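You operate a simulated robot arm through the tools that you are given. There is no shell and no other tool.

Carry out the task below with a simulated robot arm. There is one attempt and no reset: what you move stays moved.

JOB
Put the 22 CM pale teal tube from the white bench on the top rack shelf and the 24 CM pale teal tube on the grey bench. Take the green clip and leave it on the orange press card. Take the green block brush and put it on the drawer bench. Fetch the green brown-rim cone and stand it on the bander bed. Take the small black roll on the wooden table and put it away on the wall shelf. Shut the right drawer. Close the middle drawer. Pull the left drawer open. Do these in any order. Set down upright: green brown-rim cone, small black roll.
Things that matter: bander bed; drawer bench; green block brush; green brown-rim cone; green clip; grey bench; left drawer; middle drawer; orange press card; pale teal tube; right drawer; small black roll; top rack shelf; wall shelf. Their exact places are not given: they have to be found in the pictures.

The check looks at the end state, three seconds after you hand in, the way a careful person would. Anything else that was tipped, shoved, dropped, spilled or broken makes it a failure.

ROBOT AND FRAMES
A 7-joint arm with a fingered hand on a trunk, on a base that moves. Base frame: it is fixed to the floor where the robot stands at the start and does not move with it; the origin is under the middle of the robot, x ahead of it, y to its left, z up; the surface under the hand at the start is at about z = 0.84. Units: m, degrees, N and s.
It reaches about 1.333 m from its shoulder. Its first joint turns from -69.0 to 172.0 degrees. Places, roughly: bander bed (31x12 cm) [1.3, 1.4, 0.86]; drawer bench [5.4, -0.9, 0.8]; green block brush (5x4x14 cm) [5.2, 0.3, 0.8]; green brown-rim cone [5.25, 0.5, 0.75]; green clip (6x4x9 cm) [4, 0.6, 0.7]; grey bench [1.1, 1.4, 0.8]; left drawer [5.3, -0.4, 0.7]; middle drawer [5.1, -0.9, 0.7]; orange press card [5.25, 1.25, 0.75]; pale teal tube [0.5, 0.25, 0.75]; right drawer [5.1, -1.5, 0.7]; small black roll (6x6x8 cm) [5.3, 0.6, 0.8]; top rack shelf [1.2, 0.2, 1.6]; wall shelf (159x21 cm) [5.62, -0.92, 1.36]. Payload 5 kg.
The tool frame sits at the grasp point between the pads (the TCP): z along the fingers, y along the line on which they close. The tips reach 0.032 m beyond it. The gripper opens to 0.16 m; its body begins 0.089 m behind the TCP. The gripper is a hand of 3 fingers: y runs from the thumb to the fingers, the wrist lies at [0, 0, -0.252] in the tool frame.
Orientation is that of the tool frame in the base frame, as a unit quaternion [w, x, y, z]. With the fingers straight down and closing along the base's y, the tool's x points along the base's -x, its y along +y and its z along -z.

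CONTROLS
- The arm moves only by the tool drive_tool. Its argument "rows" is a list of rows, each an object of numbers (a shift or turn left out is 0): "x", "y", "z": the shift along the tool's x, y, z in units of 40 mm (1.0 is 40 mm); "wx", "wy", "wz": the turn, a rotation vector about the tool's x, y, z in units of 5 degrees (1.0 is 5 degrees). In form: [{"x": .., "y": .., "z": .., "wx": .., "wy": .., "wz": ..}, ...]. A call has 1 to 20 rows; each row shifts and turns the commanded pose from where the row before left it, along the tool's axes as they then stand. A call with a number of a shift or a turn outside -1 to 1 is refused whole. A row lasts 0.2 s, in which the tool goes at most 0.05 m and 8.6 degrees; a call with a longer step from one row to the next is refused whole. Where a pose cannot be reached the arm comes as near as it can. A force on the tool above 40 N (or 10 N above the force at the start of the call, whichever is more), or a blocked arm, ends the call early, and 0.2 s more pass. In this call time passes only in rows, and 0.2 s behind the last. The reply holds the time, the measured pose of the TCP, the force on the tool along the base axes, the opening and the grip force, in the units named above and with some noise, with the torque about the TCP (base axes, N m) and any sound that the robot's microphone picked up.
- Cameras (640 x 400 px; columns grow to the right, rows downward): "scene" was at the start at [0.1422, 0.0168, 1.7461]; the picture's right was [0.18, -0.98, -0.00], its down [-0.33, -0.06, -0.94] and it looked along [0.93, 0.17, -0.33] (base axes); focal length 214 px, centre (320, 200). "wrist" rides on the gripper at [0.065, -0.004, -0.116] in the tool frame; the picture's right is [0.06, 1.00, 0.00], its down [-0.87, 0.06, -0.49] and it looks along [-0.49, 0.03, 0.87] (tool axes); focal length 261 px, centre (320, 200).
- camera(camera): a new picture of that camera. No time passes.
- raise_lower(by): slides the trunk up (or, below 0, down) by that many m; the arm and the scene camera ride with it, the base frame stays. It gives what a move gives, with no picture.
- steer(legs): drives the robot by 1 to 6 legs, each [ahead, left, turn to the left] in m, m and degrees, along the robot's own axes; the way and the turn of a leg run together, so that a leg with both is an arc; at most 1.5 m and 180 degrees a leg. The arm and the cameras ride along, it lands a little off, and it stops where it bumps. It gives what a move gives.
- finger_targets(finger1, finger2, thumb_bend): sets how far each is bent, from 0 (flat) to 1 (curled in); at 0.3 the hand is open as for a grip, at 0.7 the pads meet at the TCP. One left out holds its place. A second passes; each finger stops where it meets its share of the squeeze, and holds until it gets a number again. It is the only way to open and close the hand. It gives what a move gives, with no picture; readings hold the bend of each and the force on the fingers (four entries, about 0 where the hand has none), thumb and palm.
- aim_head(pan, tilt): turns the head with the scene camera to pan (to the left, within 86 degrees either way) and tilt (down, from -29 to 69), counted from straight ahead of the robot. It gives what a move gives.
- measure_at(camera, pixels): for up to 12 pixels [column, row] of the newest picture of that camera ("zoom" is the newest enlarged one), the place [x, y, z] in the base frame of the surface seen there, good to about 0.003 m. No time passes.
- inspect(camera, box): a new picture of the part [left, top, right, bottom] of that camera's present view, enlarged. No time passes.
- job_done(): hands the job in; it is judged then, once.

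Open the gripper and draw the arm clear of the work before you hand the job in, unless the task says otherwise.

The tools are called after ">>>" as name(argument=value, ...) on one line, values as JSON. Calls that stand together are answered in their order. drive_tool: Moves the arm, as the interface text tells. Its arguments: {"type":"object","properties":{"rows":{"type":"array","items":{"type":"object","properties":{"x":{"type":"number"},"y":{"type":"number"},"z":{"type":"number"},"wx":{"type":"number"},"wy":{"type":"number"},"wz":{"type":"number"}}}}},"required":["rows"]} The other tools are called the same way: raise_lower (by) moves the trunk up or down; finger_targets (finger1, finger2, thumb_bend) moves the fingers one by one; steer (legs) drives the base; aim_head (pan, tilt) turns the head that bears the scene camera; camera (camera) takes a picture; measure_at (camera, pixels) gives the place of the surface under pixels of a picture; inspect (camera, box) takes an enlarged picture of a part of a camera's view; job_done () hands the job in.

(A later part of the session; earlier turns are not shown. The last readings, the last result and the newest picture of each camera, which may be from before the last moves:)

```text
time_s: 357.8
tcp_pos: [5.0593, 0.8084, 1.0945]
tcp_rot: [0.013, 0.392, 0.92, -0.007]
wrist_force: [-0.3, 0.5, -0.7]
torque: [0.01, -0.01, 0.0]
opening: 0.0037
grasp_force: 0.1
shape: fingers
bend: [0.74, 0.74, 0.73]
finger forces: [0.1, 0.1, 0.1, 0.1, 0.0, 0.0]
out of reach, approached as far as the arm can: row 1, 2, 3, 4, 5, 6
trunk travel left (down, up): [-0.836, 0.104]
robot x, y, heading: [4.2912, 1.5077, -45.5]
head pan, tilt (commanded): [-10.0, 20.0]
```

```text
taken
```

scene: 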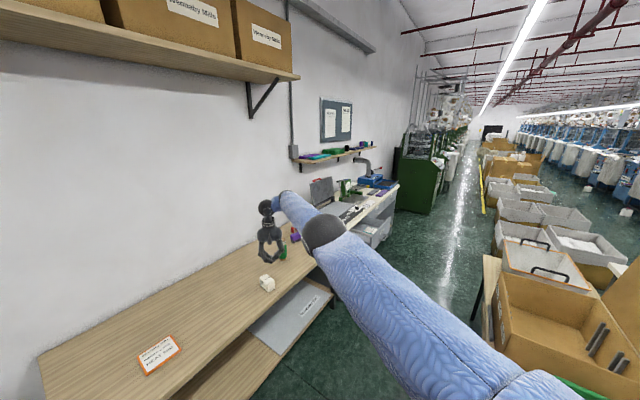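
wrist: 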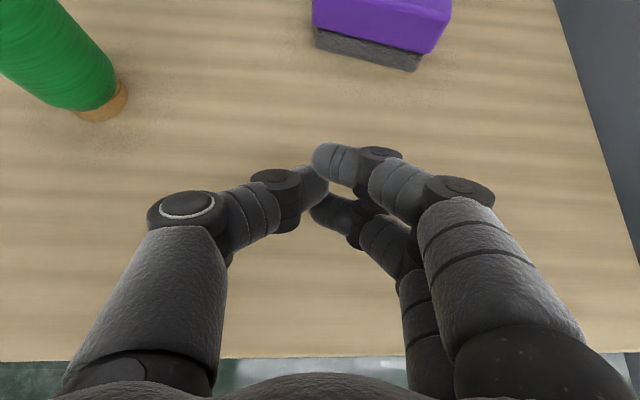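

It is stuck again; I measure the elbow position to understand.

>>> measure_at(camera="scene", pixels=[[322, 220], [325, 232], [315, 240], [335, 240], [272, 205], [295, 205], [420, 310], [510, 375], [560, 390]])

>>> inspect(camera="scene", box=[230, 170, 430, 330])

```text
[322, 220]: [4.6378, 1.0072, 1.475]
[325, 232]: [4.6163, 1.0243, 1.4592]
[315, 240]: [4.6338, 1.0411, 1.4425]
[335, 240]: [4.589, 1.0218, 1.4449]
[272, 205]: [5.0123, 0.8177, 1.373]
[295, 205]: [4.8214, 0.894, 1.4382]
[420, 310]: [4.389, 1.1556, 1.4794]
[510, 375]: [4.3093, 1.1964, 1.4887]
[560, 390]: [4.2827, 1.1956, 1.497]
```

```text
2.50 times, centred on (330, 250) of scene
```

zoom: 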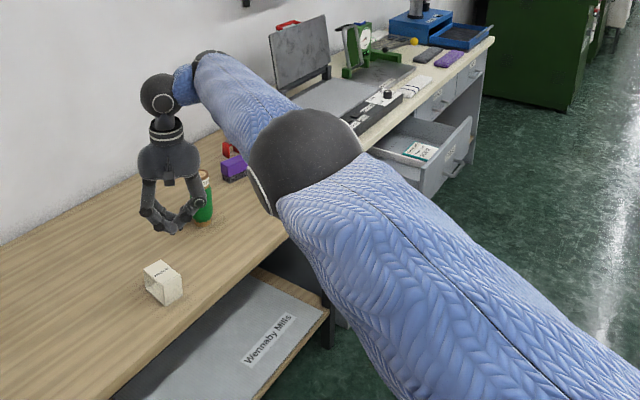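

The arm is almost exactly straight (singular). I break the singularity by tilting the hand forward 30° about the TCP, which pulls the wrist back.

>>> drive_tool(rows=[{"wy": -1}, {"wy": -1}, {"wy": -1}, {"wy": -1}, {"wy": -1}, {"wy": -1}])

>>> camera(camera="scene")

>>> measure_at(camera="scene", pixels=[[325, 225], [335, 240], [345, 255], [330, 260], [270, 205]])

```text
time_s: 359.2
tcp_pos: [5.057, 0.8099, 1.095]
tcp_rot: [0.253, 0.377, 0.884, -0.108]
wrist_force: [-0.1, 0.1, -0.1]
torque: [-0.01, -0.01, 0.03]
opening: 0.0036
grasp_force: 0.0
shape: fingers
bend: [0.74, 0.74, 0.73]
finger forces: [0.0, 0.0, 0.0, 0.0, 0.0, 0.0]
out of reach, approached as far as the arm can: row 1
trunk travel left (down, up): [-0.836, 0.104]
robot x, y, heading: [4.2893, 1.5123, -45.9]
head pan, tilt (commanded): [-10.0, 20.0]
```

```text
taken
```

scene: 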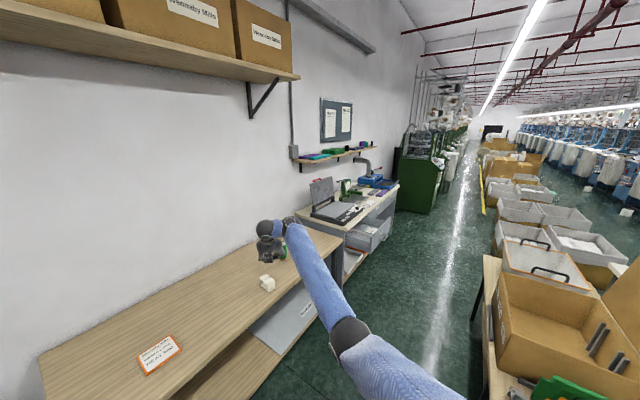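

```text
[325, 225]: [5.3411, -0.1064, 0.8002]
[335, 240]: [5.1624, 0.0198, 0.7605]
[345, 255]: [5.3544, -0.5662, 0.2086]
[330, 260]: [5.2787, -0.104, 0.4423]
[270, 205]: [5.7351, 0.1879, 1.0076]
```

The elbow bent to lower right (350,330). I measure it.

>>> measure_at(camera="scene", pixels=[[350, 325], [355, 340], [310, 260], [280, 230], [390, 370]])

```text
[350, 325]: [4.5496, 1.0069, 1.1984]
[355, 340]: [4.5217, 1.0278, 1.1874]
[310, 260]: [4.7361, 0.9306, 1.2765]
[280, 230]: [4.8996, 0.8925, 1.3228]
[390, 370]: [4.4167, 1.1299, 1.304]
```

The elbow still prefers low. The 45° tilted posture works well though, so I test whether it can reach the floor: I move to the middle of the aisle at (4.6,1.45), face down the aisle (heading -90°) and lower the trunk there, over free floor.

>>> steer(legs=[[0.259, 0.18, 0], [0, 0, -44]])

>>> aim_head(pan=0, tilt=35)

>>> camera(camera="scene")

```text
time_s: 363.4
tcp_pos: [4.6531, 0.4113, 1.0947]
tcp_rot: [0.192, 0.684, 0.676, -0.195]
wrist_force: [-0.8, -0.3, -0.1]
torque: [0.0, -0.01, -0.01]
opening: 0.0035
grasp_force: 0.0
shape: fingers
bend: [0.74, 0.74, 0.73]
finger forces: [0.0, 0.0, 0.0, 0.0, 0.1, 0.0]
trunk travel left (down, up): [-0.836, 0.104]
robot x, y, heading: [4.599, 1.4489, -90.2]
head pan, tilt (commanded): [-10.0, 20.0]
```

```text
time_s: 364.1
tcp_pos: [4.6528, 0.4103, 1.095]
tcp_rot: [0.192, 0.685, 0.676, -0.195]
wrist_force: [-0.1, -0.5, 0.4]
torque: [-0.03, -0.01, -0.04]
opening: 0.0041
grasp_force: 0.1
shape: fingers
bend: [0.74, 0.74, 0.73]
finger forces: [0.1, 0.0, 0.0, 0.0, 0.1, 0.0]
trunk travel left (down, up): [-0.836, 0.104]
robot x, y, heading: [4.5988, 1.4464, -90.0]
head pan, tilt (commanded): [0.0, 35.0]
```

```text
taken
```

scene: 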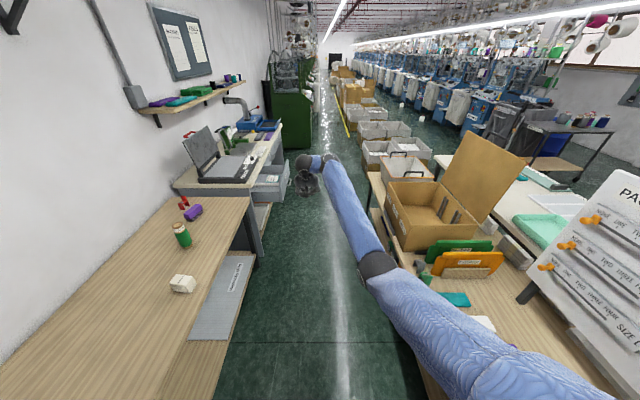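

The aisle is free below the hand. I tilt to 45° and lower the trunk in two steps, watching the arm near the low table.

>>> drive_tool(rows=[{"wy": -1}, {"wy": -1}, {"wy": -1}])

>>> raise_lower(by=-0.4)

>>> camera(camera="scene")

>>> camera(camera="wrist")

```text
time_s: 364.9
tcp_pos: [4.6533, 0.4106, 1.0948]
tcp_rot: [0.279, 0.653, 0.645, -0.282]
wrist_force: [0.7, -0.3, 0.0]
torque: [-0.01, -0.01, 0.01]
opening: 0.0036
grasp_force: 0.2
shape: fingers
bend: [0.74, 0.74, 0.73]
finger forces: [0.0, 0.1, 0.0, 0.0, 0.0, 0.0]
trunk travel left (down, up): [-0.836, 0.104]
robot x, y, heading: [4.5953, 1.4453, -89.9]
head pan, tilt (commanded): [0.0, 35.0]
```

```text
time_s: 368.8
tcp_pos: [4.652, 0.4105, 0.6947]
tcp_rot: [0.278, 0.653, 0.646, -0.282]
wrist_force: [0.8, 0.1, 0.0]
torque: [-0.01, 0.01, 0.0]
opening: 0.0038
grasp_force: 0.0
shape: fingers
bend: [0.74, 0.74, 0.73]
finger forces: [0.0, 0.1, 0.0, 0.0, 0.0, 0.1]
trunk travel left (down, up): [-0.436, 0.504]
robot x, y, heading: [4.5988, 1.4413, -90.1]
head pan, tilt (commanded): [0.0, 35.0]
```

```text
taken
```

scene: 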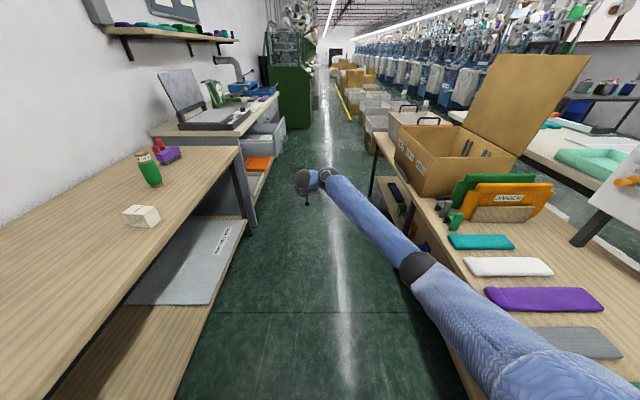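

```text
taken
```

wrist: 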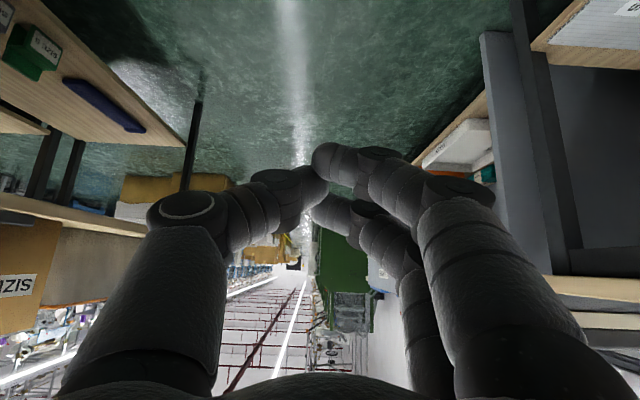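

I check the elbow's clearance from the low table, then pan left to find the brush.

>>> measure_at(camera="scene", pixels=[[415, 262], [420, 275], [470, 320], [530, 370], [430, 215], [455, 222], [400, 165]])

>>> aim_head(pan=30, tilt=45)

>>> camera(camera="scene")

```text
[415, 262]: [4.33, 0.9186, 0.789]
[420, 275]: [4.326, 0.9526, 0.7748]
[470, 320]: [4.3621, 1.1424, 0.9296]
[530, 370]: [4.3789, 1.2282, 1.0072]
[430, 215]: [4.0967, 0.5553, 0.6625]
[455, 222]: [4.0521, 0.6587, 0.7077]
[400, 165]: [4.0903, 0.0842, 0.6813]
```

```text
time_s: 369.7
tcp_pos: [4.6532, 0.4113, 0.6948]
tcp_rot: [0.278, 0.653, 0.646, -0.282]
wrist_force: [0.3, 0.6, -0.1]
torque: [-0.03, 0.01, 0.06]
opening: 0.0038
grasp_force: 0.1
shape: fingers
bend: [0.74, 0.74, 0.73]
finger forces: [0.0, 0.0, 0.0, 0.0, 0.1, 0.0]
trunk travel left (down, up): [-0.436, 0.504]
robot x, y, heading: [4.5942, 1.4481, -90.0]
head pan, tilt (commanded): [30.0, 45.0]
```

```text
taken
```

scene: 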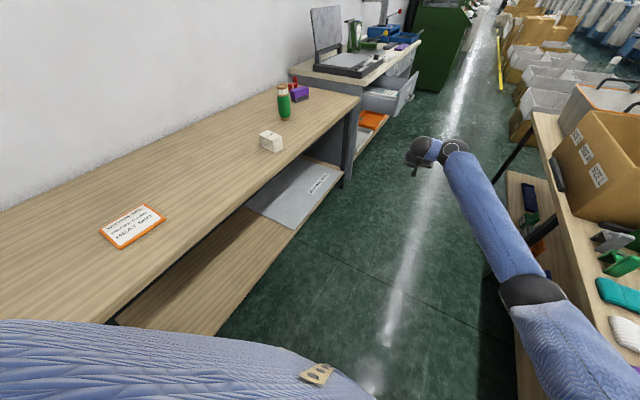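

The brush is not visible from above; it must be under the lower shelf's edge. I lower the trunk and use the low wrist camera to look.

>>> raise_lower(by=-0.4)

>>> camera(camera="scene")

>>> camera(camera="wrist")

```text
time_s: 373.6
tcp_pos: [4.6526, 0.4107, 0.2956]
tcp_rot: [0.279, 0.653, 0.645, -0.283]
wrist_force: [-0.2, 0.9, 0.5]
torque: [-0.03, -0.02, 0.05]
opening: 0.0042
grasp_force: 0.1
shape: fingers
bend: [0.74, 0.74, 0.73]
finger forces: [0.1, 0.0, 0.0, 0.0, 0.0, 0.0]
trunk travel left (down, up): [-0.036, 0.904]
robot x, y, heading: [4.5966, 1.4479, -90.2]
head pan, tilt (commanded): [30.0, 45.0]
```

```text
taken
```

scene: 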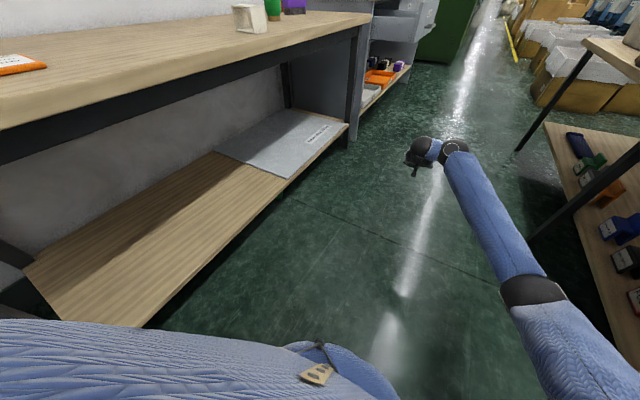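

```text
taken
```

wrist: 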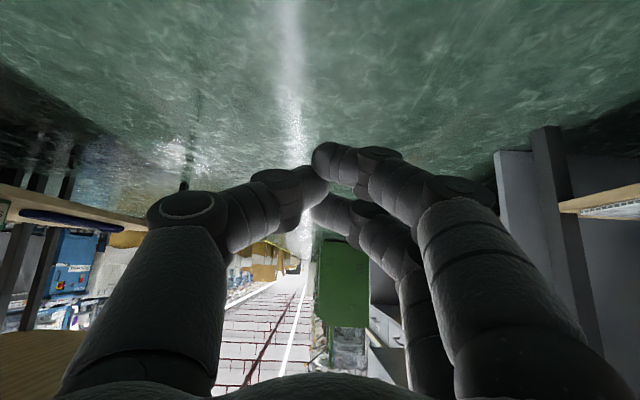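

I turn the base 15° left and yaw the hand left so that the wrist camera looks under the table.

>>> steer(legs=[[0, 0, 15]])

>>> drive_tool(rows=[{"wx": -0.7, "wz": -0.7}, {"wx": -0.7, "wz": -0.7}, {"wx": -0.7, "wz": -0.7}, {"wx": -0.7, "wz": -0.7}, {"wx": -0.7, "wz": -0.7}, {"wx": -0.7, "wz": -0.7}])

>>> camera(camera="wrist")

>>> camera(camera="scene")

```text
time_s: 374.8
tcp_pos: [4.9171, 0.461, 0.2947]
tcp_rot: [0.312, 0.564, 0.724, -0.244]
wrist_force: [-0.4, 0.2, -0.1]
torque: [-0.01, 0.0, -0.01]
opening: 0.0038
grasp_force: 0.1
shape: fingers
bend: [0.74, 0.74, 0.73]
finger forces: [0.0, 0.0, 0.1, 0.1, 0.0, 0.0]
trunk travel left (down, up): [-0.036, 0.904]
robot x, y, heading: [4.5965, 1.4499, -75.1]
head pan, tilt (commanded): [30.0, 45.0]
```

```text
time_s: 376.2
tcp_pos: [4.9168, 0.4591, 0.2937]
tcp_rot: [0.361, 0.357, 0.846, -0.161]
wrist_force: [0.7, 1.0, 0.6]
torque: [-0.01, 0.0, -0.02]
opening: 0.004
grasp_force: 0.1
shape: fingers
bend: [0.74, 0.74, 0.73]
finger forces: [0.1, 0.0, 0.0, 0.0, 0.0, 0.1]
trunk travel left (down, up): [-0.036, 0.904]
robot x, y, heading: [4.5974, 1.446, -75.2]
head pan, tilt (commanded): [30.0, 45.0]
```

```text
taken
```

wrist: 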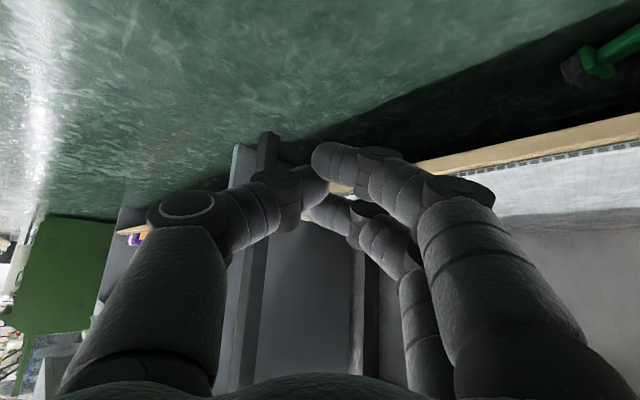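

```text
taken
```

scene: 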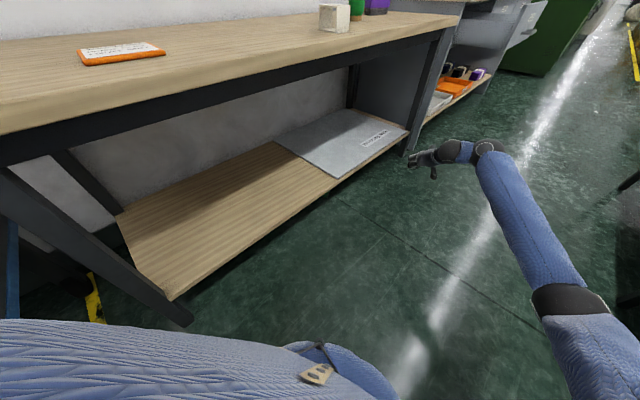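

The brush appears at upper right (600,60), lying on the floor under the shelf edge. I yaw a bit more to see it fully.

>>> drive_tool(rows=[{"wx": -0.7, "wz": -0.7}, {"wx": -0.7, "wz": -0.7}, {"wx": -0.7, "wz": -0.7}, {"wx": -0.7, "wz": -0.7}])

>>> camera(camera="wrist")

```text
time_s: 377.2
tcp_pos: [4.9163, 0.4595, 0.2948]
tcp_rot: [0.379, 0.205, 0.897, -0.1]
wrist_force: [0.7, 0.2, 0.4]
torque: [0.0, 0.02, 0.02]
opening: 0.0036
grasp_force: 0.0
shape: fingers
bend: [0.74, 0.74, 0.73]
finger forces: [0.0, 0.0, 0.1, 0.0, 0.0, 0.0]
trunk travel left (down, up): [-0.036, 0.904]
robot x, y, heading: [4.595, 1.4483, -75.2]
head pan, tilt (commanded): [30.0, 45.0]
```

```text
taken
```

wrist: 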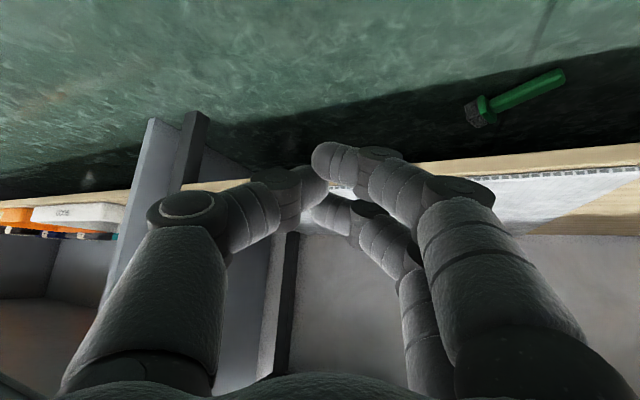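

The brush lies on the floor: block at (482,110), handle to (562,77). I measure it.

>>> measure_at(camera="wrist", pixels=[[475, 112], [484, 108], [492, 104], [510, 98], [530, 90], [550, 83], [562, 77], [520, 130], [560, 160], [450, 165], [600, 60]])

>>> inspect(camera="wrist", box=[440, 40, 600, 140])

```text
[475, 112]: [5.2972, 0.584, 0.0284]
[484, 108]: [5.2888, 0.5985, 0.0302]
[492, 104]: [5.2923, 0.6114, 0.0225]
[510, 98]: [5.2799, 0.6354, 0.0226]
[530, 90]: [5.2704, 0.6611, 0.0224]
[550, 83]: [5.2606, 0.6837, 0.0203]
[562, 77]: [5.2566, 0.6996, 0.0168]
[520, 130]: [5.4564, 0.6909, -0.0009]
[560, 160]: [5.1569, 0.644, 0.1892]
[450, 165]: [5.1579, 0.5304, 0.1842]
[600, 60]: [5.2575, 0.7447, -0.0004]
```

```text
4.00 times, centred on (520, 90) of wrist
```

zoom: 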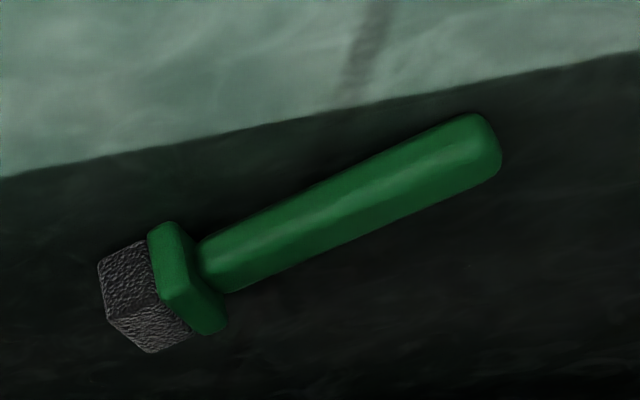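

The brush lies on the floor under the lower shelf: block at (5.29,0.595), handle end (5.256,0.70); shelf front edge x=5.157. I plan to grip the handle end from the north with a low, nearly horizontal hand (camera side up). First I undo the yaw, face down the aisle, and roll the hand by 180° so the camera is on top.

>>> measure_at(camera="wrist", pixels=[[500, 160], [500, 165], [500, 170], [500, 155], [500, 152], [500, 175], [560, 150], [560, 145]])

>>> drive_tool(rows=[{"wx": 0.7, "wz": 0.7}, {"wx": 0.7, "wz": 0.7}, {"wx": 0.7, "wz": 0.7}, {"wx": 0.7, "wz": 0.7}, {"wx": 0.7, "wz": 0.7}, {"wx": 0.7, "wz": 0.7}, {"wx": 0.7, "wz": 0.7}, {"wx": 0.7, "wz": 0.7}, {"wx": 0.7, "wz": 0.7}, {"wx": 0.7, "wz": 0.7}])

>>> steer(legs=[[0, 0, -15]])

>>> drive_tool(rows=[{"wz": 1}, {"wz": 1}, {"wz": 1}, {"wz": 1}, {"wz": 1}, {"wz": 1}, {"wz": 1}, {"wz": 1}, {"wz": 1}, {"wz": 1}, {"wz": 1}, {"wz": 1}, {"wz": 1}, {"wz": 1}, {"wz": 1}, {"wz": 1}, {"wz": 1}, {"wz": 1}])

>>> drive_tool(rows=[{"wz": 1}, {"wz": 1}, {"wz": 1}, {"wz": 1}, {"wz": 1}, {"wz": 1}, {"wz": 1}, {"wz": 1}, {"wz": 1}, {"wz": 1}, {"wz": 1}, {"wz": 1}, {"wz": 1}, {"wz": 1}, {"wz": 1}, {"wz": 1}, {"wz": 1}, {"wz": 1}])

>>> camera(camera="wrist")

```text
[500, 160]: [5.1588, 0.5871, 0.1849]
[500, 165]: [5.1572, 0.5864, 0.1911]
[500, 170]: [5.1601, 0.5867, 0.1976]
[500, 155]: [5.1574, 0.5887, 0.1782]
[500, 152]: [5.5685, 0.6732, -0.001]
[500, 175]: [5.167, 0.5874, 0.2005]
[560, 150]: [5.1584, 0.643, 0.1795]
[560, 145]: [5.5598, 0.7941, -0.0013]
```

```text
time_s: 379.4
tcp_pos: [4.9153, 0.458, 0.2935]
tcp_rot: [0.312, 0.565, 0.723, -0.244]
wrist_force: [-0.7, -0.3, 0.1]
torque: [0.03, -0.04, 0.01]
opening: 0.0037
grasp_force: 0.0
shape: fingers
bend: [0.74, 0.74, 0.73]
finger forces: [0.0, 0.0, 0.1, 0.0, 0.1, 0.0]
trunk travel left (down, up): [-0.036, 0.904]
robot x, y, heading: [4.6001, 1.4456, -75.4]
head pan, tilt (commanded): [30.0, 45.0]
```

```text
time_s: 380.7
tcp_pos: [4.6476, 0.4097, 0.2931]
tcp_rot: [0.278, 0.654, 0.644, -0.283]
wrist_force: [-0.2, 0.6, -0.3]
torque: [0.01, -0.01, -0.01]
opening: 0.0036
grasp_force: 0.1
shape: fingers
bend: [0.74, 0.74, 0.73]
finger forces: [0.0, 0.0, 0.0, 0.0, 0.0, 0.0]
trunk travel left (down, up): [-0.036, 0.904]
robot x, y, heading: [4.5989, 1.4519, -90.3]
head pan, tilt (commanded): [30.0, 45.0]
```

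```text
time_s: 384.5
tcp_pos: [4.6481, 0.4111, 0.2947]
tcp_rot: [0.397, 0.918, -0.008, -0.003]
wrist_force: [-0.1, -0.3, 1.0]
torque: [0.01, 0.0, 0.0]
opening: 0.0037
grasp_force: 0.0
shape: fingers
bend: [0.74, 0.74, 0.73]
finger forces: [0.1, 0.0, 0.0, 0.0, 0.0, 0.1]
trunk travel left (down, up): [-0.036, 0.904]
robot x, y, heading: [4.5983, 1.4485, -90.4]
head pan, tilt (commanded): [30.0, 45.0]
```

```text
time_s: 388.5
tcp_pos: [4.5444, 0.3936, 0.2728]
tcp_rot: [-0.323, -0.633, 0.663, -0.237]
wrist_force: [0.2, 0.7, -0.1]
torque: [-0.01, -0.02, -0.03]
opening: 0.004
grasp_force: 0.1
shape: fingers
bend: [0.74, 0.74, 0.73]
finger forces: [0.0, 0.0, 0.0, 0.1, 0.1, 0.0]
trunk travel left (down, up): [-0.036, 0.904]
robot x, y, heading: [4.5984, 1.4499, -90.5]
head pan, tilt (commanded): [30.0, 45.0]
stopped in row 18: the arm was blocked; the commanded pose is now the measured one
```

```text
taken
```

wrist: 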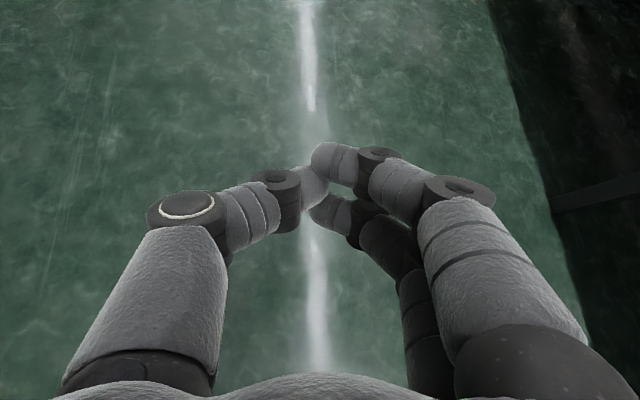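

The roll is nearly complete but the arm blocked at the end. I look at the arm's posture.

>>> aim_head(pan=0, tilt=40)

>>> camera(camera="scene")

```text
time_s: 389.5
tcp_pos: [4.5449, 0.394, 0.2724]
tcp_rot: [-0.323, -0.633, 0.662, -0.238]
wrist_force: [-0.2, 0.2, 0.1]
torque: [0.02, 0.0, 0.0]
opening: 0.004
grasp_force: 0.2
shape: fingers
bend: [0.74, 0.74, 0.73]
finger forces: [0.0, 0.0, 0.1, 0.0, 0.0, 0.1]
trunk travel left (down, up): [-0.036, 0.904]
robot x, y, heading: [4.5952, 1.4445, -90.4]
head pan, tilt (commanded): [0.0, 40.0]
```

```text
taken
```

scene: 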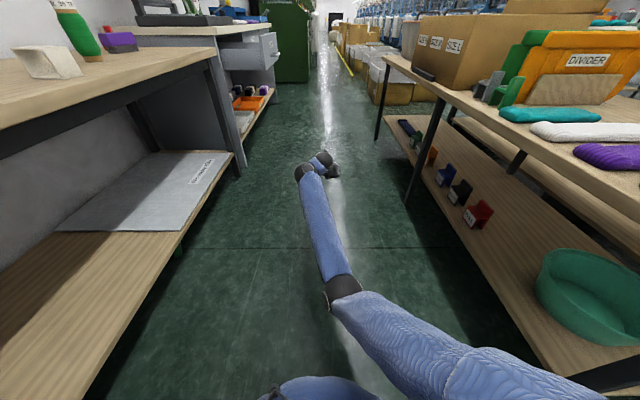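

I measure the elbow and wrist.

>>> measure_at(camera="scene", pixels=[[340, 285], [345, 295], [325, 230], [308, 172], [400, 330], [460, 360], [330, 170], [150, 150]])

```text
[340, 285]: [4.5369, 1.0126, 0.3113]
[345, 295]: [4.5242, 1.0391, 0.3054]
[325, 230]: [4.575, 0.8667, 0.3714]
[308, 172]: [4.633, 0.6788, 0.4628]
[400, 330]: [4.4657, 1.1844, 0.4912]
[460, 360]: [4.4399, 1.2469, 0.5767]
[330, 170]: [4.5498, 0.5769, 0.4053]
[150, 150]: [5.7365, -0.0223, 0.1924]
```

I look left (north-east) to see what space there is for approaching the brush from the north.

>>> aim_head(pan=75, tilt=35)

>>> camera(camera="scene")

```text
time_s: 390.9
tcp_pos: [4.5466, 0.3949, 0.2724]
tcp_rot: [-0.323, -0.633, 0.663, -0.237]
wrist_force: [-0.3, 0.1, -0.2]
torque: [0.01, 0.0, -0.03]
opening: 0.0039
grasp_force: 0.1
shape: fingers
bend: [0.74, 0.74, 0.73]
finger forces: [0.1, 0.0, 0.0, 0.1, 0.1, 0.0]
trunk travel left (down, up): [-0.036, 0.904]
robot x, y, heading: [4.6, 1.4469, -90.6]
head pan, tilt (commanded): [75.0, 35.0]
```

```text
taken
```

scene: 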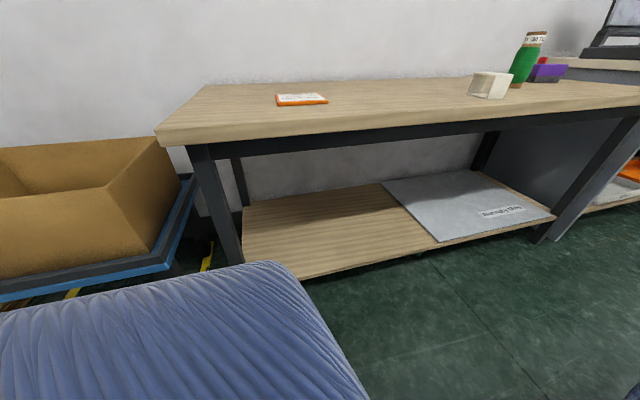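

>>> measure_at(camera="scene", pixels=[[165, 250], [190, 200], [160, 270], [90, 290], [225, 240], [160, 130], [205, 250], [320, 270], [430, 245], [0, 290], [150, 200], [640, 90]])

```text
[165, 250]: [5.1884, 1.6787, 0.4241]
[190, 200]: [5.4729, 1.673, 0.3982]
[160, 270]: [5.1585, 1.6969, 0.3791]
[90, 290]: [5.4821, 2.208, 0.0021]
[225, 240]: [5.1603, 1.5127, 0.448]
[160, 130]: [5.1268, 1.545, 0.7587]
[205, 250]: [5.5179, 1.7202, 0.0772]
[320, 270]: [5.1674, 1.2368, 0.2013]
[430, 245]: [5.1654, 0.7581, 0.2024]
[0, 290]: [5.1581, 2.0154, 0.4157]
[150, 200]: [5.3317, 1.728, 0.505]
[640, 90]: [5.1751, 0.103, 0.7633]
```

There is room: the table's end is y≈1.545, the cart starts at y≈1.68, x≥5.16. I first test the low, nearly horizontal hand pose here over the free aisle floor: correct the yaw, then flatten and lower.

>>> drive_tool(rows=[{"wx": 0.72, "wz": -0.68}, {"wx": 0.72, "wz": -0.68}, {"x": -0.098, "z": 0.775, "wy": 1}, {"x": -0.165, "z": 0.763, "wy": 1}, {"x": -0.231, "z": 0.746, "wy": 1}, {"x": -0.295, "z": 0.723, "wy": 1}])

>>> aim_head(pan=0, tilt=40)

>>> camera(camera="scene")

```text
time_s: 391.9
tcp_pos: [4.414, 0.3501, 0.224]
tcp_rot: [0.387, 0.664, -0.587, 0.256]
wrist_force: [0.3, 0.8, 0.7]
torque: [0.01, 0.02, 0.0]
opening: 0.0038
grasp_force: 0.2
shape: fingers
bend: [0.74, 0.74, 0.73]
finger forces: [0.0, 0.0, 0.0, 0.0, 0.0, 0.0]
trunk travel left (down, up): [-0.036, 0.904]
robot x, y, heading: [4.599, 1.4489, -90.5]
head pan, tilt (commanded): [75.0, 35.0]
stopped in row 4: the arm was blocked; the commanded pose is now the measured one
```

```text
time_s: 393.4
tcp_pos: [4.4137, 0.3521, 0.2226]
tcp_rot: [0.386, 0.664, -0.588, 0.255]
wrist_force: [-0.7, 0.5, 0.9]
torque: [-0.01, -0.02, 0.01]
opening: 0.0042
grasp_force: 0.0
shape: fingers
bend: [0.74, 0.74, 0.73]
finger forces: [0.0, 0.0, 0.1, 0.1, 0.0, 0.0]
trunk travel left (down, up): [-0.036, 0.904]
robot x, y, heading: [4.5971, 1.4435, -90.7]
head pan, tilt (commanded): [0.0, 40.0]
```

```text
taken
```

scene: 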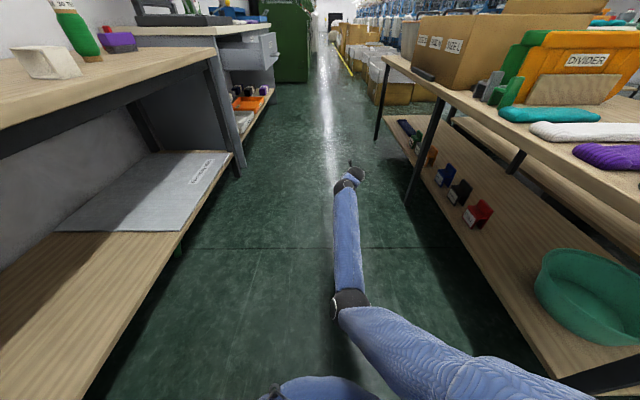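

The end of that roll is a joint limit. I go back to the middle roll (closing vertical), which was free of limits, and will rake the brush out with curled fingers instead.

>>> drive_tool(rows=[{"wz": -1}, {"wz": -1}, {"wz": -1}, {"wz": -1}, {"wz": -1}, {"wz": -1}, {"wz": -1}, {"wz": -1}, {"wz": -1}, {"wz": -1}, {"wz": -1}, {"wz": -1}, {"wz": -1}, {"wz": -1}, {"wz": -1}, {"wz": -1}, {"wz": -1}, {"wz": -1}])

>>> camera(camera="scene")

```text
time_s: 397.2
tcp_pos: [4.4189, 0.3512, 0.2214]
tcp_rot: [0.453, 0.885, 0.054, -0.091]
wrist_force: [0.1, -0.4, 0.6]
torque: [0.0, 0.02, 0.0]
opening: 0.0036
grasp_force: 0.1
shape: fingers
bend: [0.74, 0.74, 0.73]
finger forces: [0.0, 0.0, 0.0, 0.1, 0.0, 0.0]
trunk travel left (down, up): [-0.036, 0.904]
robot x, y, heading: [4.5999, 1.4477, -90.6]
head pan, tilt (commanded): [0.0, 40.0]
```

```text
taken
```

scene: 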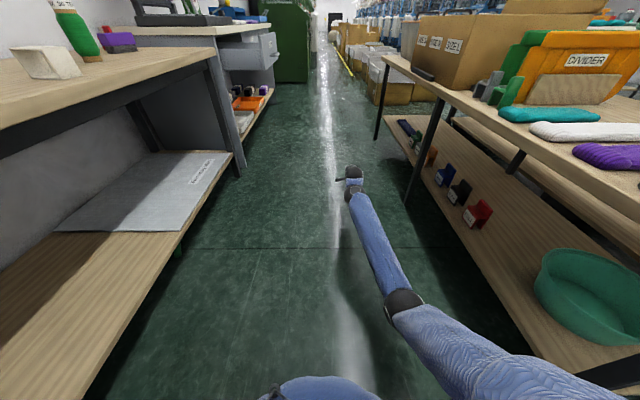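

Posture is good again (hand pitched 35° down). I flatten and lower in steps.

>>> drive_tool(rows=[{"y": -0.532, "z": 0.373, "wx": -0.9}, {"y": -0.56, "z": 0.33, "wx": -0.9}, {"y": -0.584, "z": 0.285, "wx": -0.9}, {"y": -0.605, "z": 0.238, "wx": -0.9}])

>>> camera(camera="scene")

>>> camera(camera="wrist")

```text
time_s: 398.2
tcp_pos: [4.398, 0.3529, 0.1195]
tcp_rot: [0.586, 0.803, 0.068, -0.081]
wrist_force: [-0.9, 0.7, 0.8]
torque: [0.07, 0.02, -0.03]
opening: 0.0039
grasp_force: 0.1
shape: fingers
bend: [0.74, 0.74, 0.73]
finger forces: [0.1, 0.1, 0.1, 0.0, 0.1, 0.1]
trunk travel left (down, up): [-0.036, 0.904]
robot x, y, heading: [4.5936, 1.4445, -90.7]
head pan, tilt (commanded): [0.0, 40.0]
```

```text
taken
```

scene: 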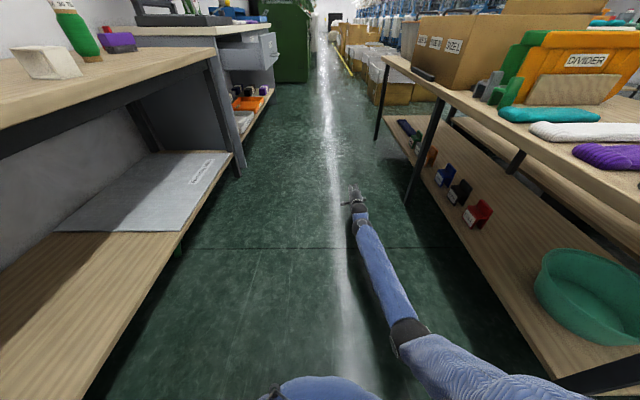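

```text
taken
```

wrist: 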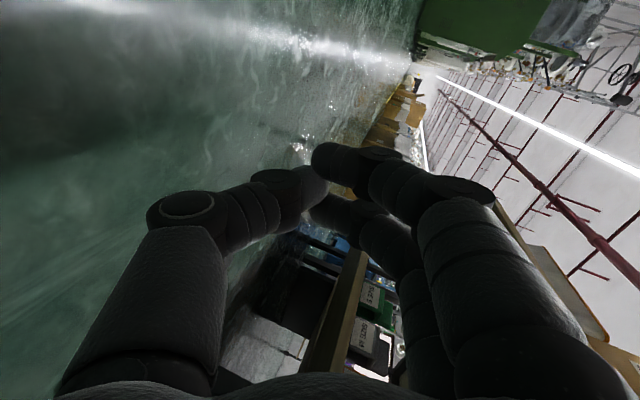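

This low pose works (TCP z≈0.12, hand pitched ~17°). I move the base back north and turn to heading ≈-50°, so the hand ends up in front of the shelf, pointing at the brush.

>>> steer(legs=[[-0.456, -0.144, 0], [0, 0, 40.7]])

>>> aim_head(pan=0, tilt=35)

>>> camera(camera="scene")

>>> camera(camera="wrist")

```text
time_s: 402.9
tcp_pos: [5.013, 0.9371, 0.1185]
tcp_rot: [0.577, 0.73, 0.342, 0.127]
wrist_force: [0.0, 0.4, -0.1]
torque: [0.0, -0.02, 0.0]
opening: 0.0037
grasp_force: 0.0
shape: fingers
bend: [0.74, 0.74, 0.73]
finger forces: [0.0, 0.0, 0.1, 0.0, 0.0, 0.0]
trunk travel left (down, up): [-0.036, 0.904]
robot x, y, heading: [4.4546, 1.9, -49.8]
head pan, tilt (commanded): [0.0, 40.0]
```

```text
time_s: 403.6
tcp_pos: [5.0154, 0.9373, 0.1204]
tcp_rot: [0.577, 0.731, 0.341, 0.127]
wrist_force: [-1.0, 0.5, -0.3]
torque: [0.01, -0.01, 0.01]
opening: 0.0039
grasp_force: 0.0
shape: fingers
bend: [0.74, 0.74, 0.73]
finger forces: [0.0, 0.1, 0.0, 0.0, 0.1, 0.1]
trunk travel left (down, up): [-0.036, 0.904]
robot x, y, heading: [4.4575, 1.8978, -50.0]
head pan, tilt (commanded): [0.0, 35.0]
```

```text
taken
```

scene: 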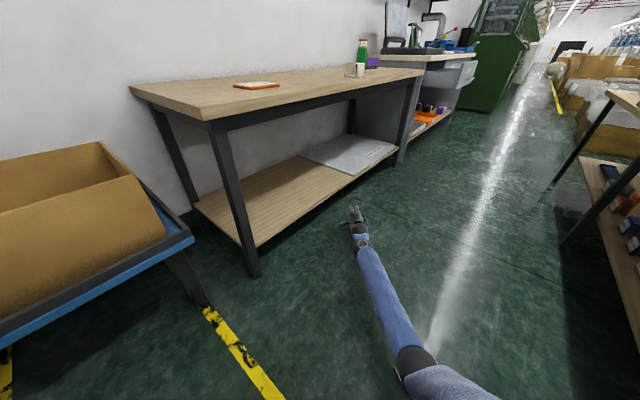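

```text
taken
```

wrist: 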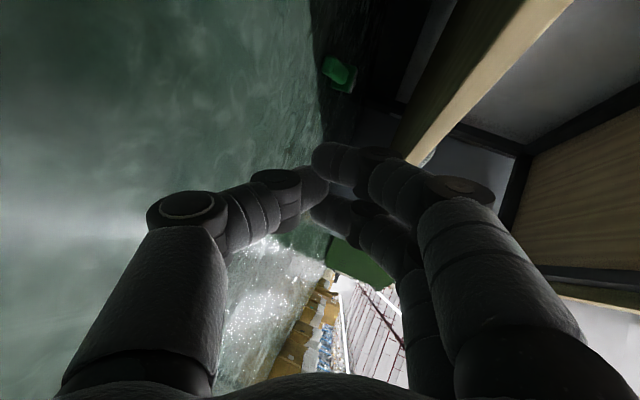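

From here the brush's handle end faces the hand (338,72). A partial roll (60° towards camera-up) should let thumb and fingers straddle the handle sideways; I open the hand moderately and roll.

>>> finger_targets(finger1=0.5, finger2=0.5, thumb_bend=0.5)

>>> drive_tool(rows=[{"wz": 1}, {"wz": 1}, {"wz": 1}, {"wz": 1}, {"wz": 1}, {"wz": 1}, {"wz": 1}, {"wz": 1}, {"wz": 1}, {"wz": 1}, {"wz": 1}, {"wz": 1}, {"wz": 1}, {"wz": 1}])

>>> camera(camera="wrist")

>>> camera(camera="scene")

```text
time_s: 404.6
tcp_pos: [5.0149, 0.9377, 0.1187]
tcp_rot: [0.577, 0.731, 0.342, 0.126]
wrist_force: [0.5, 0.1, -0.9]
torque: [-0.03, 0.0, 0.0]
opening: 0.0865
grasp_force: 0.0
shape: fingers
bend: [0.5, 0.5, 0.5]
finger forces: [0.0, 0.0, 0.1, 0.0, 0.1, 0.0]
trunk travel left (down, up): [-0.036, 0.904]
robot x, y, heading: [4.4562, 1.8979, -49.8]
head pan, tilt (commanded): [0.0, 35.0]
```

```text
time_s: 407.8
tcp_pos: [4.9852, 0.9133, 0.1172]
tcp_rot: [0.415, 0.794, -0.135, 0.423]
wrist_force: [0.2, 0.0, -0.5]
torque: [0.01, 0.04, -0.01]
opening: 0.0868
grasp_force: 0.0
shape: fingers
bend: [0.5, 0.5, 0.5]
finger forces: [0.0, 0.0, 0.1, 0.0, 0.0, 0.0]
trunk travel left (down, up): [-0.036, 0.904]
robot x, y, heading: [4.4538, 1.8986, -49.9]
head pan, tilt (commanded): [0.0, 35.0]
stopped in row 14: the arm was blocked; the commanded pose is now the measured one
```

```text
taken
```

wrist: 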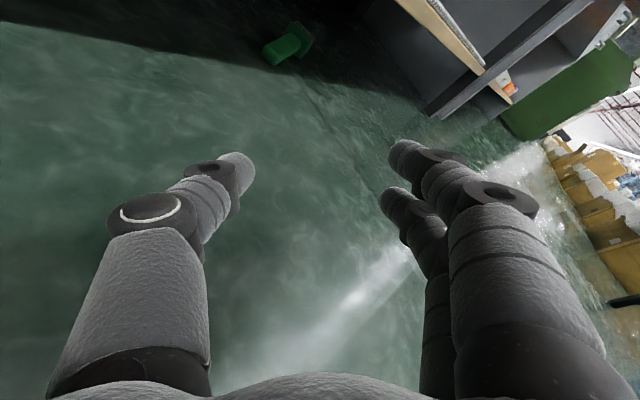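

```text
taken
```

scene: 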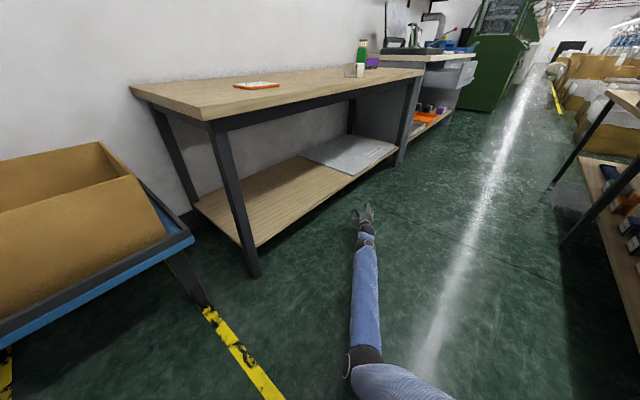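

The roll is about 55° now; the brush is at (288,45). I measure it from this view.

>>> inspect(camera="wrist", box=[220, 0, 380, 100])

>>> measure_at(camera="zoom", pixels=[[200, 230], [220, 200], [180, 205], [270, 190], [300, 130], [350, 160], [230, 240], [210, 175], [260, 160]])

```text
4.00 times, centred on (300, 50) of wrist
```

zoom: 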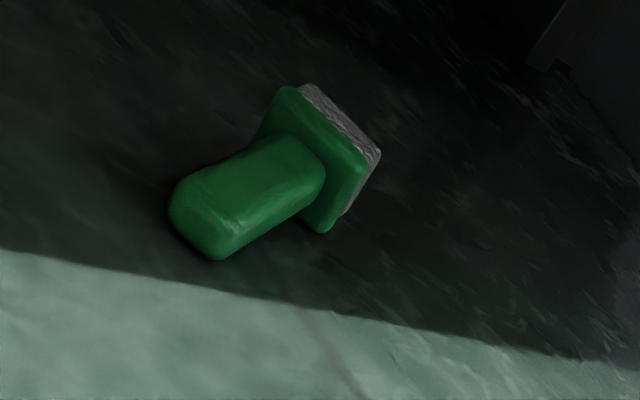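

```text
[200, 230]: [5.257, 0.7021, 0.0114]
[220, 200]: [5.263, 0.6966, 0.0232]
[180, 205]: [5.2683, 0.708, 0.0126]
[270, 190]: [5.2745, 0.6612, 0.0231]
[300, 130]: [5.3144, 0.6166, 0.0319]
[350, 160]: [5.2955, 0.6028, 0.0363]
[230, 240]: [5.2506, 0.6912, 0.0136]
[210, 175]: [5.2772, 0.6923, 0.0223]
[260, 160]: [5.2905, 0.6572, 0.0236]
```

The handle lies at z 0–0.024, centre line from (5.262,0.70) to (5.29,0.60). I set a ~6 cm opening and move to a low start point in front of the shelf.

>>> finger_targets(finger1=0.57, finger2=0.57, thumb_bend=0.57)

>>> drive_tool(rows=[{"x": 0.03, "y": -0.68, "z": 0.69}, {"x": 0.03, "y": -0.68, "z": 0.69}, {"x": 0.02, "y": -0.6, "z": 0.6}])

>>> camera(camera="wrist")

```text
time_s: 408.8
tcp_pos: [4.9849, 0.9134, 0.1157]
tcp_rot: [0.415, 0.795, -0.135, 0.422]
wrist_force: [-0.4, 0.0, 0.1]
torque: [-0.01, 0.01, 0.0]
opening: 0.0639
grasp_force: 0.0
shape: fingers
bend: [0.56, 0.56, 0.56]
finger forces: [0.1, 0.0, 0.1, 0.1, 0.1, 0.0]
trunk travel left (down, up): [-0.036, 0.904]
robot x, y, heading: [4.4563, 1.898, -49.7]
head pan, tilt (commanded): [0.0, 35.0]
```

```text
time_s: 409.6
tcp_pos: [5.078, 0.9039, 0.0496]
tcp_rot: [0.414, 0.795, -0.135, 0.422]
wrist_force: [0.3, -0.8, -0.3]
torque: [0.0, 0.01, 0.03]
opening: 0.0634
grasp_force: 0.1
shape: fingers
bend: [0.56, 0.56, 0.56]
finger forces: [0.0, 0.0, 0.0, 0.0, 0.1, 0.0]
trunk travel left (down, up): [-0.036, 0.904]
robot x, y, heading: [4.4549, 1.9005, -49.9]
head pan, tilt (commanded): [0.0, 35.0]
```

```text
taken
```

wrist: 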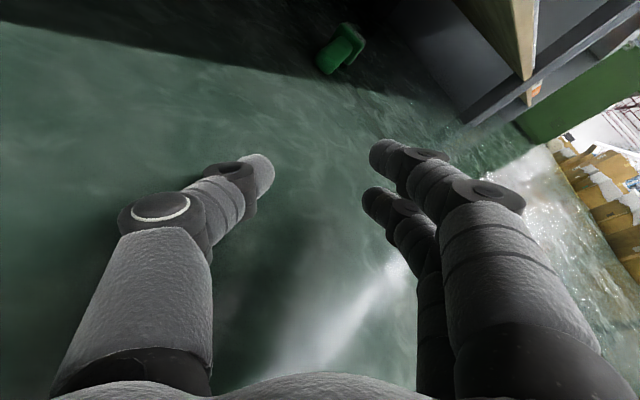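

Good. I advance halfway towards the handle and look.

>>> drive_tool(rows=[{"x": 0.213, "y": 0.065, "z": 0.8}, {"x": 0.213, "y": 0.065, "z": 0.8}, {"x": 0.213, "y": 0.065, "z": 0.8}, {"x": 0.213, "y": 0.065, "z": 0.8}])

>>> camera(camera="wrist")

>>> camera(camera="scene")

```text
time_s: 410.6
tcp_pos: [5.1368, 0.8282, 0.056]
tcp_rot: [0.415, 0.794, -0.137, 0.422]
wrist_force: [-0.3, -0.5, -0.5]
torque: [0.01, 0.01, 0.03]
opening: 0.0632
grasp_force: 0.1
shape: fingers
bend: [0.56, 0.56, 0.56]
finger forces: [0.1, 0.0, 0.0, 0.0, 0.0, 0.0]
out of reach, approached as far as the arm can: row 3, 4
trunk travel left (down, up): [-0.036, 0.904]
robot x, y, heading: [4.4553, 1.9008, -50.1]
head pan, tilt (commanded): [0.0, 35.0]
```

```text
taken
```

wrist: 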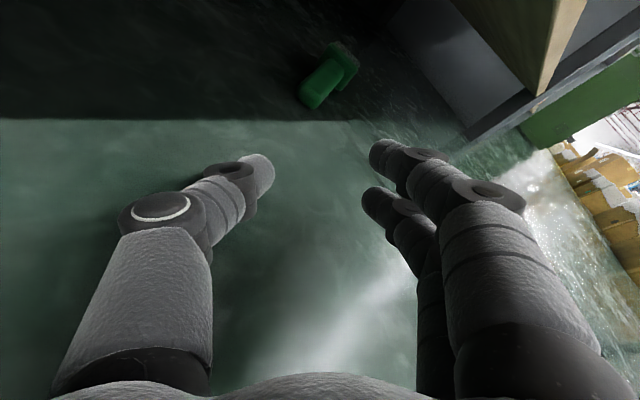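

```text
taken
```

scene: 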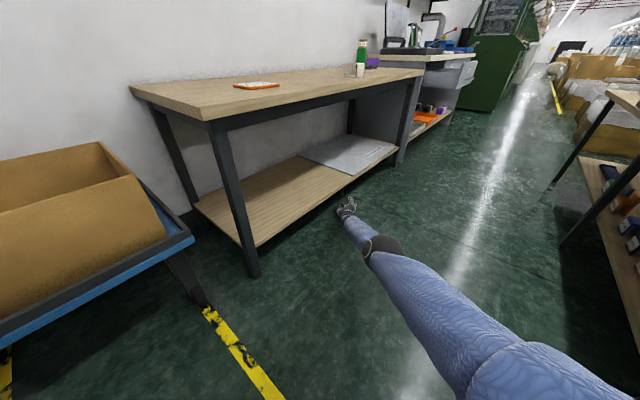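

The arm is fully stretched; I use the base to advance. I drive ahead 9 cm and check.

>>> steer(legs=[[0.09, 0, 0]])

>>> camera(camera="wrist")

>>> measure_at(camera="wrist", pixels=[[300, 140], [320, 120], [325, 105], [300, 120], [340, 90], [310, 130]])

```text
time_s: 411.6
tcp_pos: [5.1974, 0.7601, 0.0549]
tcp_rot: [0.413, 0.795, -0.134, 0.423]
wrist_force: [0.5, 0.9, 0.0]
torque: [0.01, 0.03, 0.02]
opening: 0.0633
grasp_force: 0.1
shape: fingers
bend: [0.56, 0.56, 0.56]
finger forces: [0.0, 0.0, 0.0, 0.1, 0.1, 0.0]
trunk travel left (down, up): [-0.036, 0.904]
robot x, y, heading: [4.5114, 1.8274, -50.0]
head pan, tilt (commanded): [0.0, 35.0]
```

```text
taken
```

wrist: 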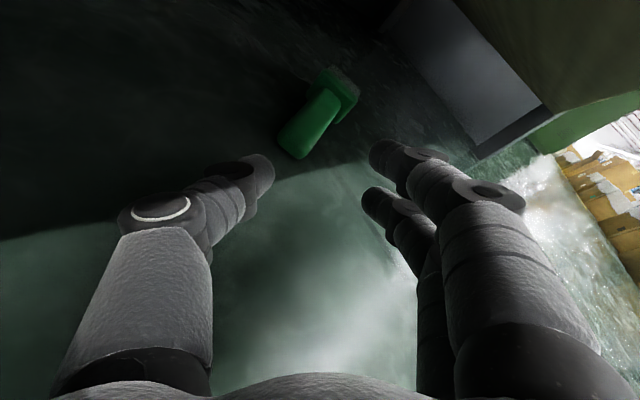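

```text
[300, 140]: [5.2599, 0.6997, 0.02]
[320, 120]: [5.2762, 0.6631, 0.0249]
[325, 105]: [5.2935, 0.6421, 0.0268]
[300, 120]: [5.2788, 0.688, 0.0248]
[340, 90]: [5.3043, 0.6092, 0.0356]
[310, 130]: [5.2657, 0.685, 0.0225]
```

The handle end is between thumb and fingers, ~9 cm ahead. I lower the hand ~1.7 cm (with slight retraction), then drive the base ahead in small steps.

>>> drive_tool(rows=[{"x": -0.4, "y": -0.28, "z": -0.15}])

>>> steer(legs=[[0.05, 0, 0]])

>>> camera(camera="wrist")

```text
time_s: 412.1
tcp_pos: [5.1912, 0.7692, 0.0397]
tcp_rot: [0.415, 0.794, -0.135, 0.424]
wrist_force: [3.1, -0.8, 7.7]
torque: [-0.03, -0.44, -0.08]
opening: 0.0611
grasp_force: 2.7
shape: fingers
bend: [0.56, 0.56, 0.57]
finger forces: [0.0, 0.0, 0.0, 0.1, 6.5, 0.0]
trunk travel left (down, up): [-0.036, 0.904]
robot x, y, heading: [4.5155, 1.8297, -49.9]
head pan, tilt (commanded): [0.0, 35.0]
```

```text
time_s: 413.0
tcp_pos: [5.2222, 0.7294, 0.0376]
tcp_rot: [0.414, 0.795, -0.135, 0.423]
wrist_force: [-4.3, 3.4, 8.7]
torque: [0.16, -0.18, 0.13]
opening: 0.0572
grasp_force: 5.0
shape: fingers
bend: [0.56, 0.56, 0.58]
finger forces: [0.0, 0.1, 0.1, 0.0, 8.7, 0.0]
trunk travel left (down, up): [-0.036, 0.904]
robot x, y, heading: [4.5467, 1.7904, -49.7]
head pan, tilt (commanded): [0.0, 35.0]
```

```text
taken
```

wrist: 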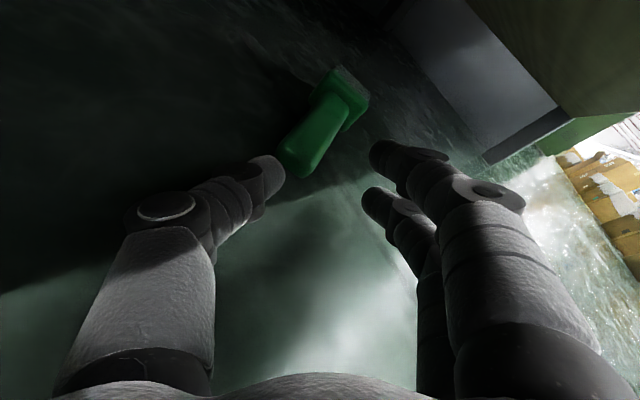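

The thumb lightly touches the floor and is about to meet the handle end; I shift ~1.5 cm to the left and slightly up.

>>> drive_tool(rows=[{"x": 0.36, "y": -0.22, "z": -0.05}])

>>> camera(camera="wrist")

>>> measure_at(camera="wrist", pixels=[[290, 170], [282, 160], [300, 175], [310, 150], [268, 170], [375, 155]])

```text
time_s: 413.4
tcp_pos: [5.2334, 0.7376, 0.0436]
tcp_rot: [0.414, 0.795, -0.135, 0.423]
wrist_force: [-0.3, -0.2, -0.4]
torque: [0.02, -0.01, 0.06]
opening: 0.0633
grasp_force: 0.0
shape: fingers
bend: [0.56, 0.56, 0.56]
finger forces: [0.0, 0.0, 0.0, 0.0, 0.0, 0.0]
trunk travel left (down, up): [-0.036, 0.904]
robot x, y, heading: [4.5443, 1.7903, -49.9]
head pan, tilt (commanded): [0.0, 35.0]
```

```text
taken
```

wrist: 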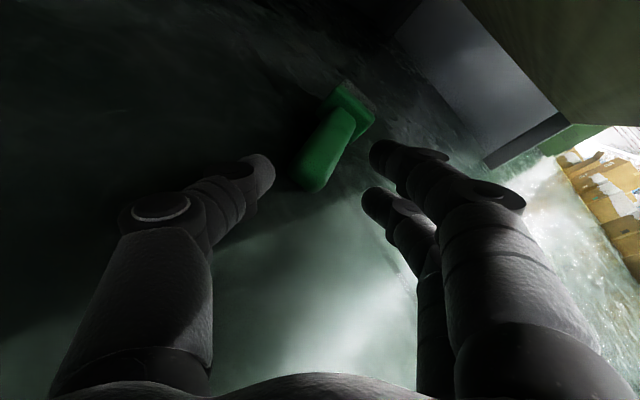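

```text
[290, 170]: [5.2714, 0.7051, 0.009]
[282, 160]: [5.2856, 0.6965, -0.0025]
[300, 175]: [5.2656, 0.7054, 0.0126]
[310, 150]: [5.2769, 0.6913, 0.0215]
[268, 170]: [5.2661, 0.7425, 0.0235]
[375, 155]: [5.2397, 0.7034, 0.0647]
```

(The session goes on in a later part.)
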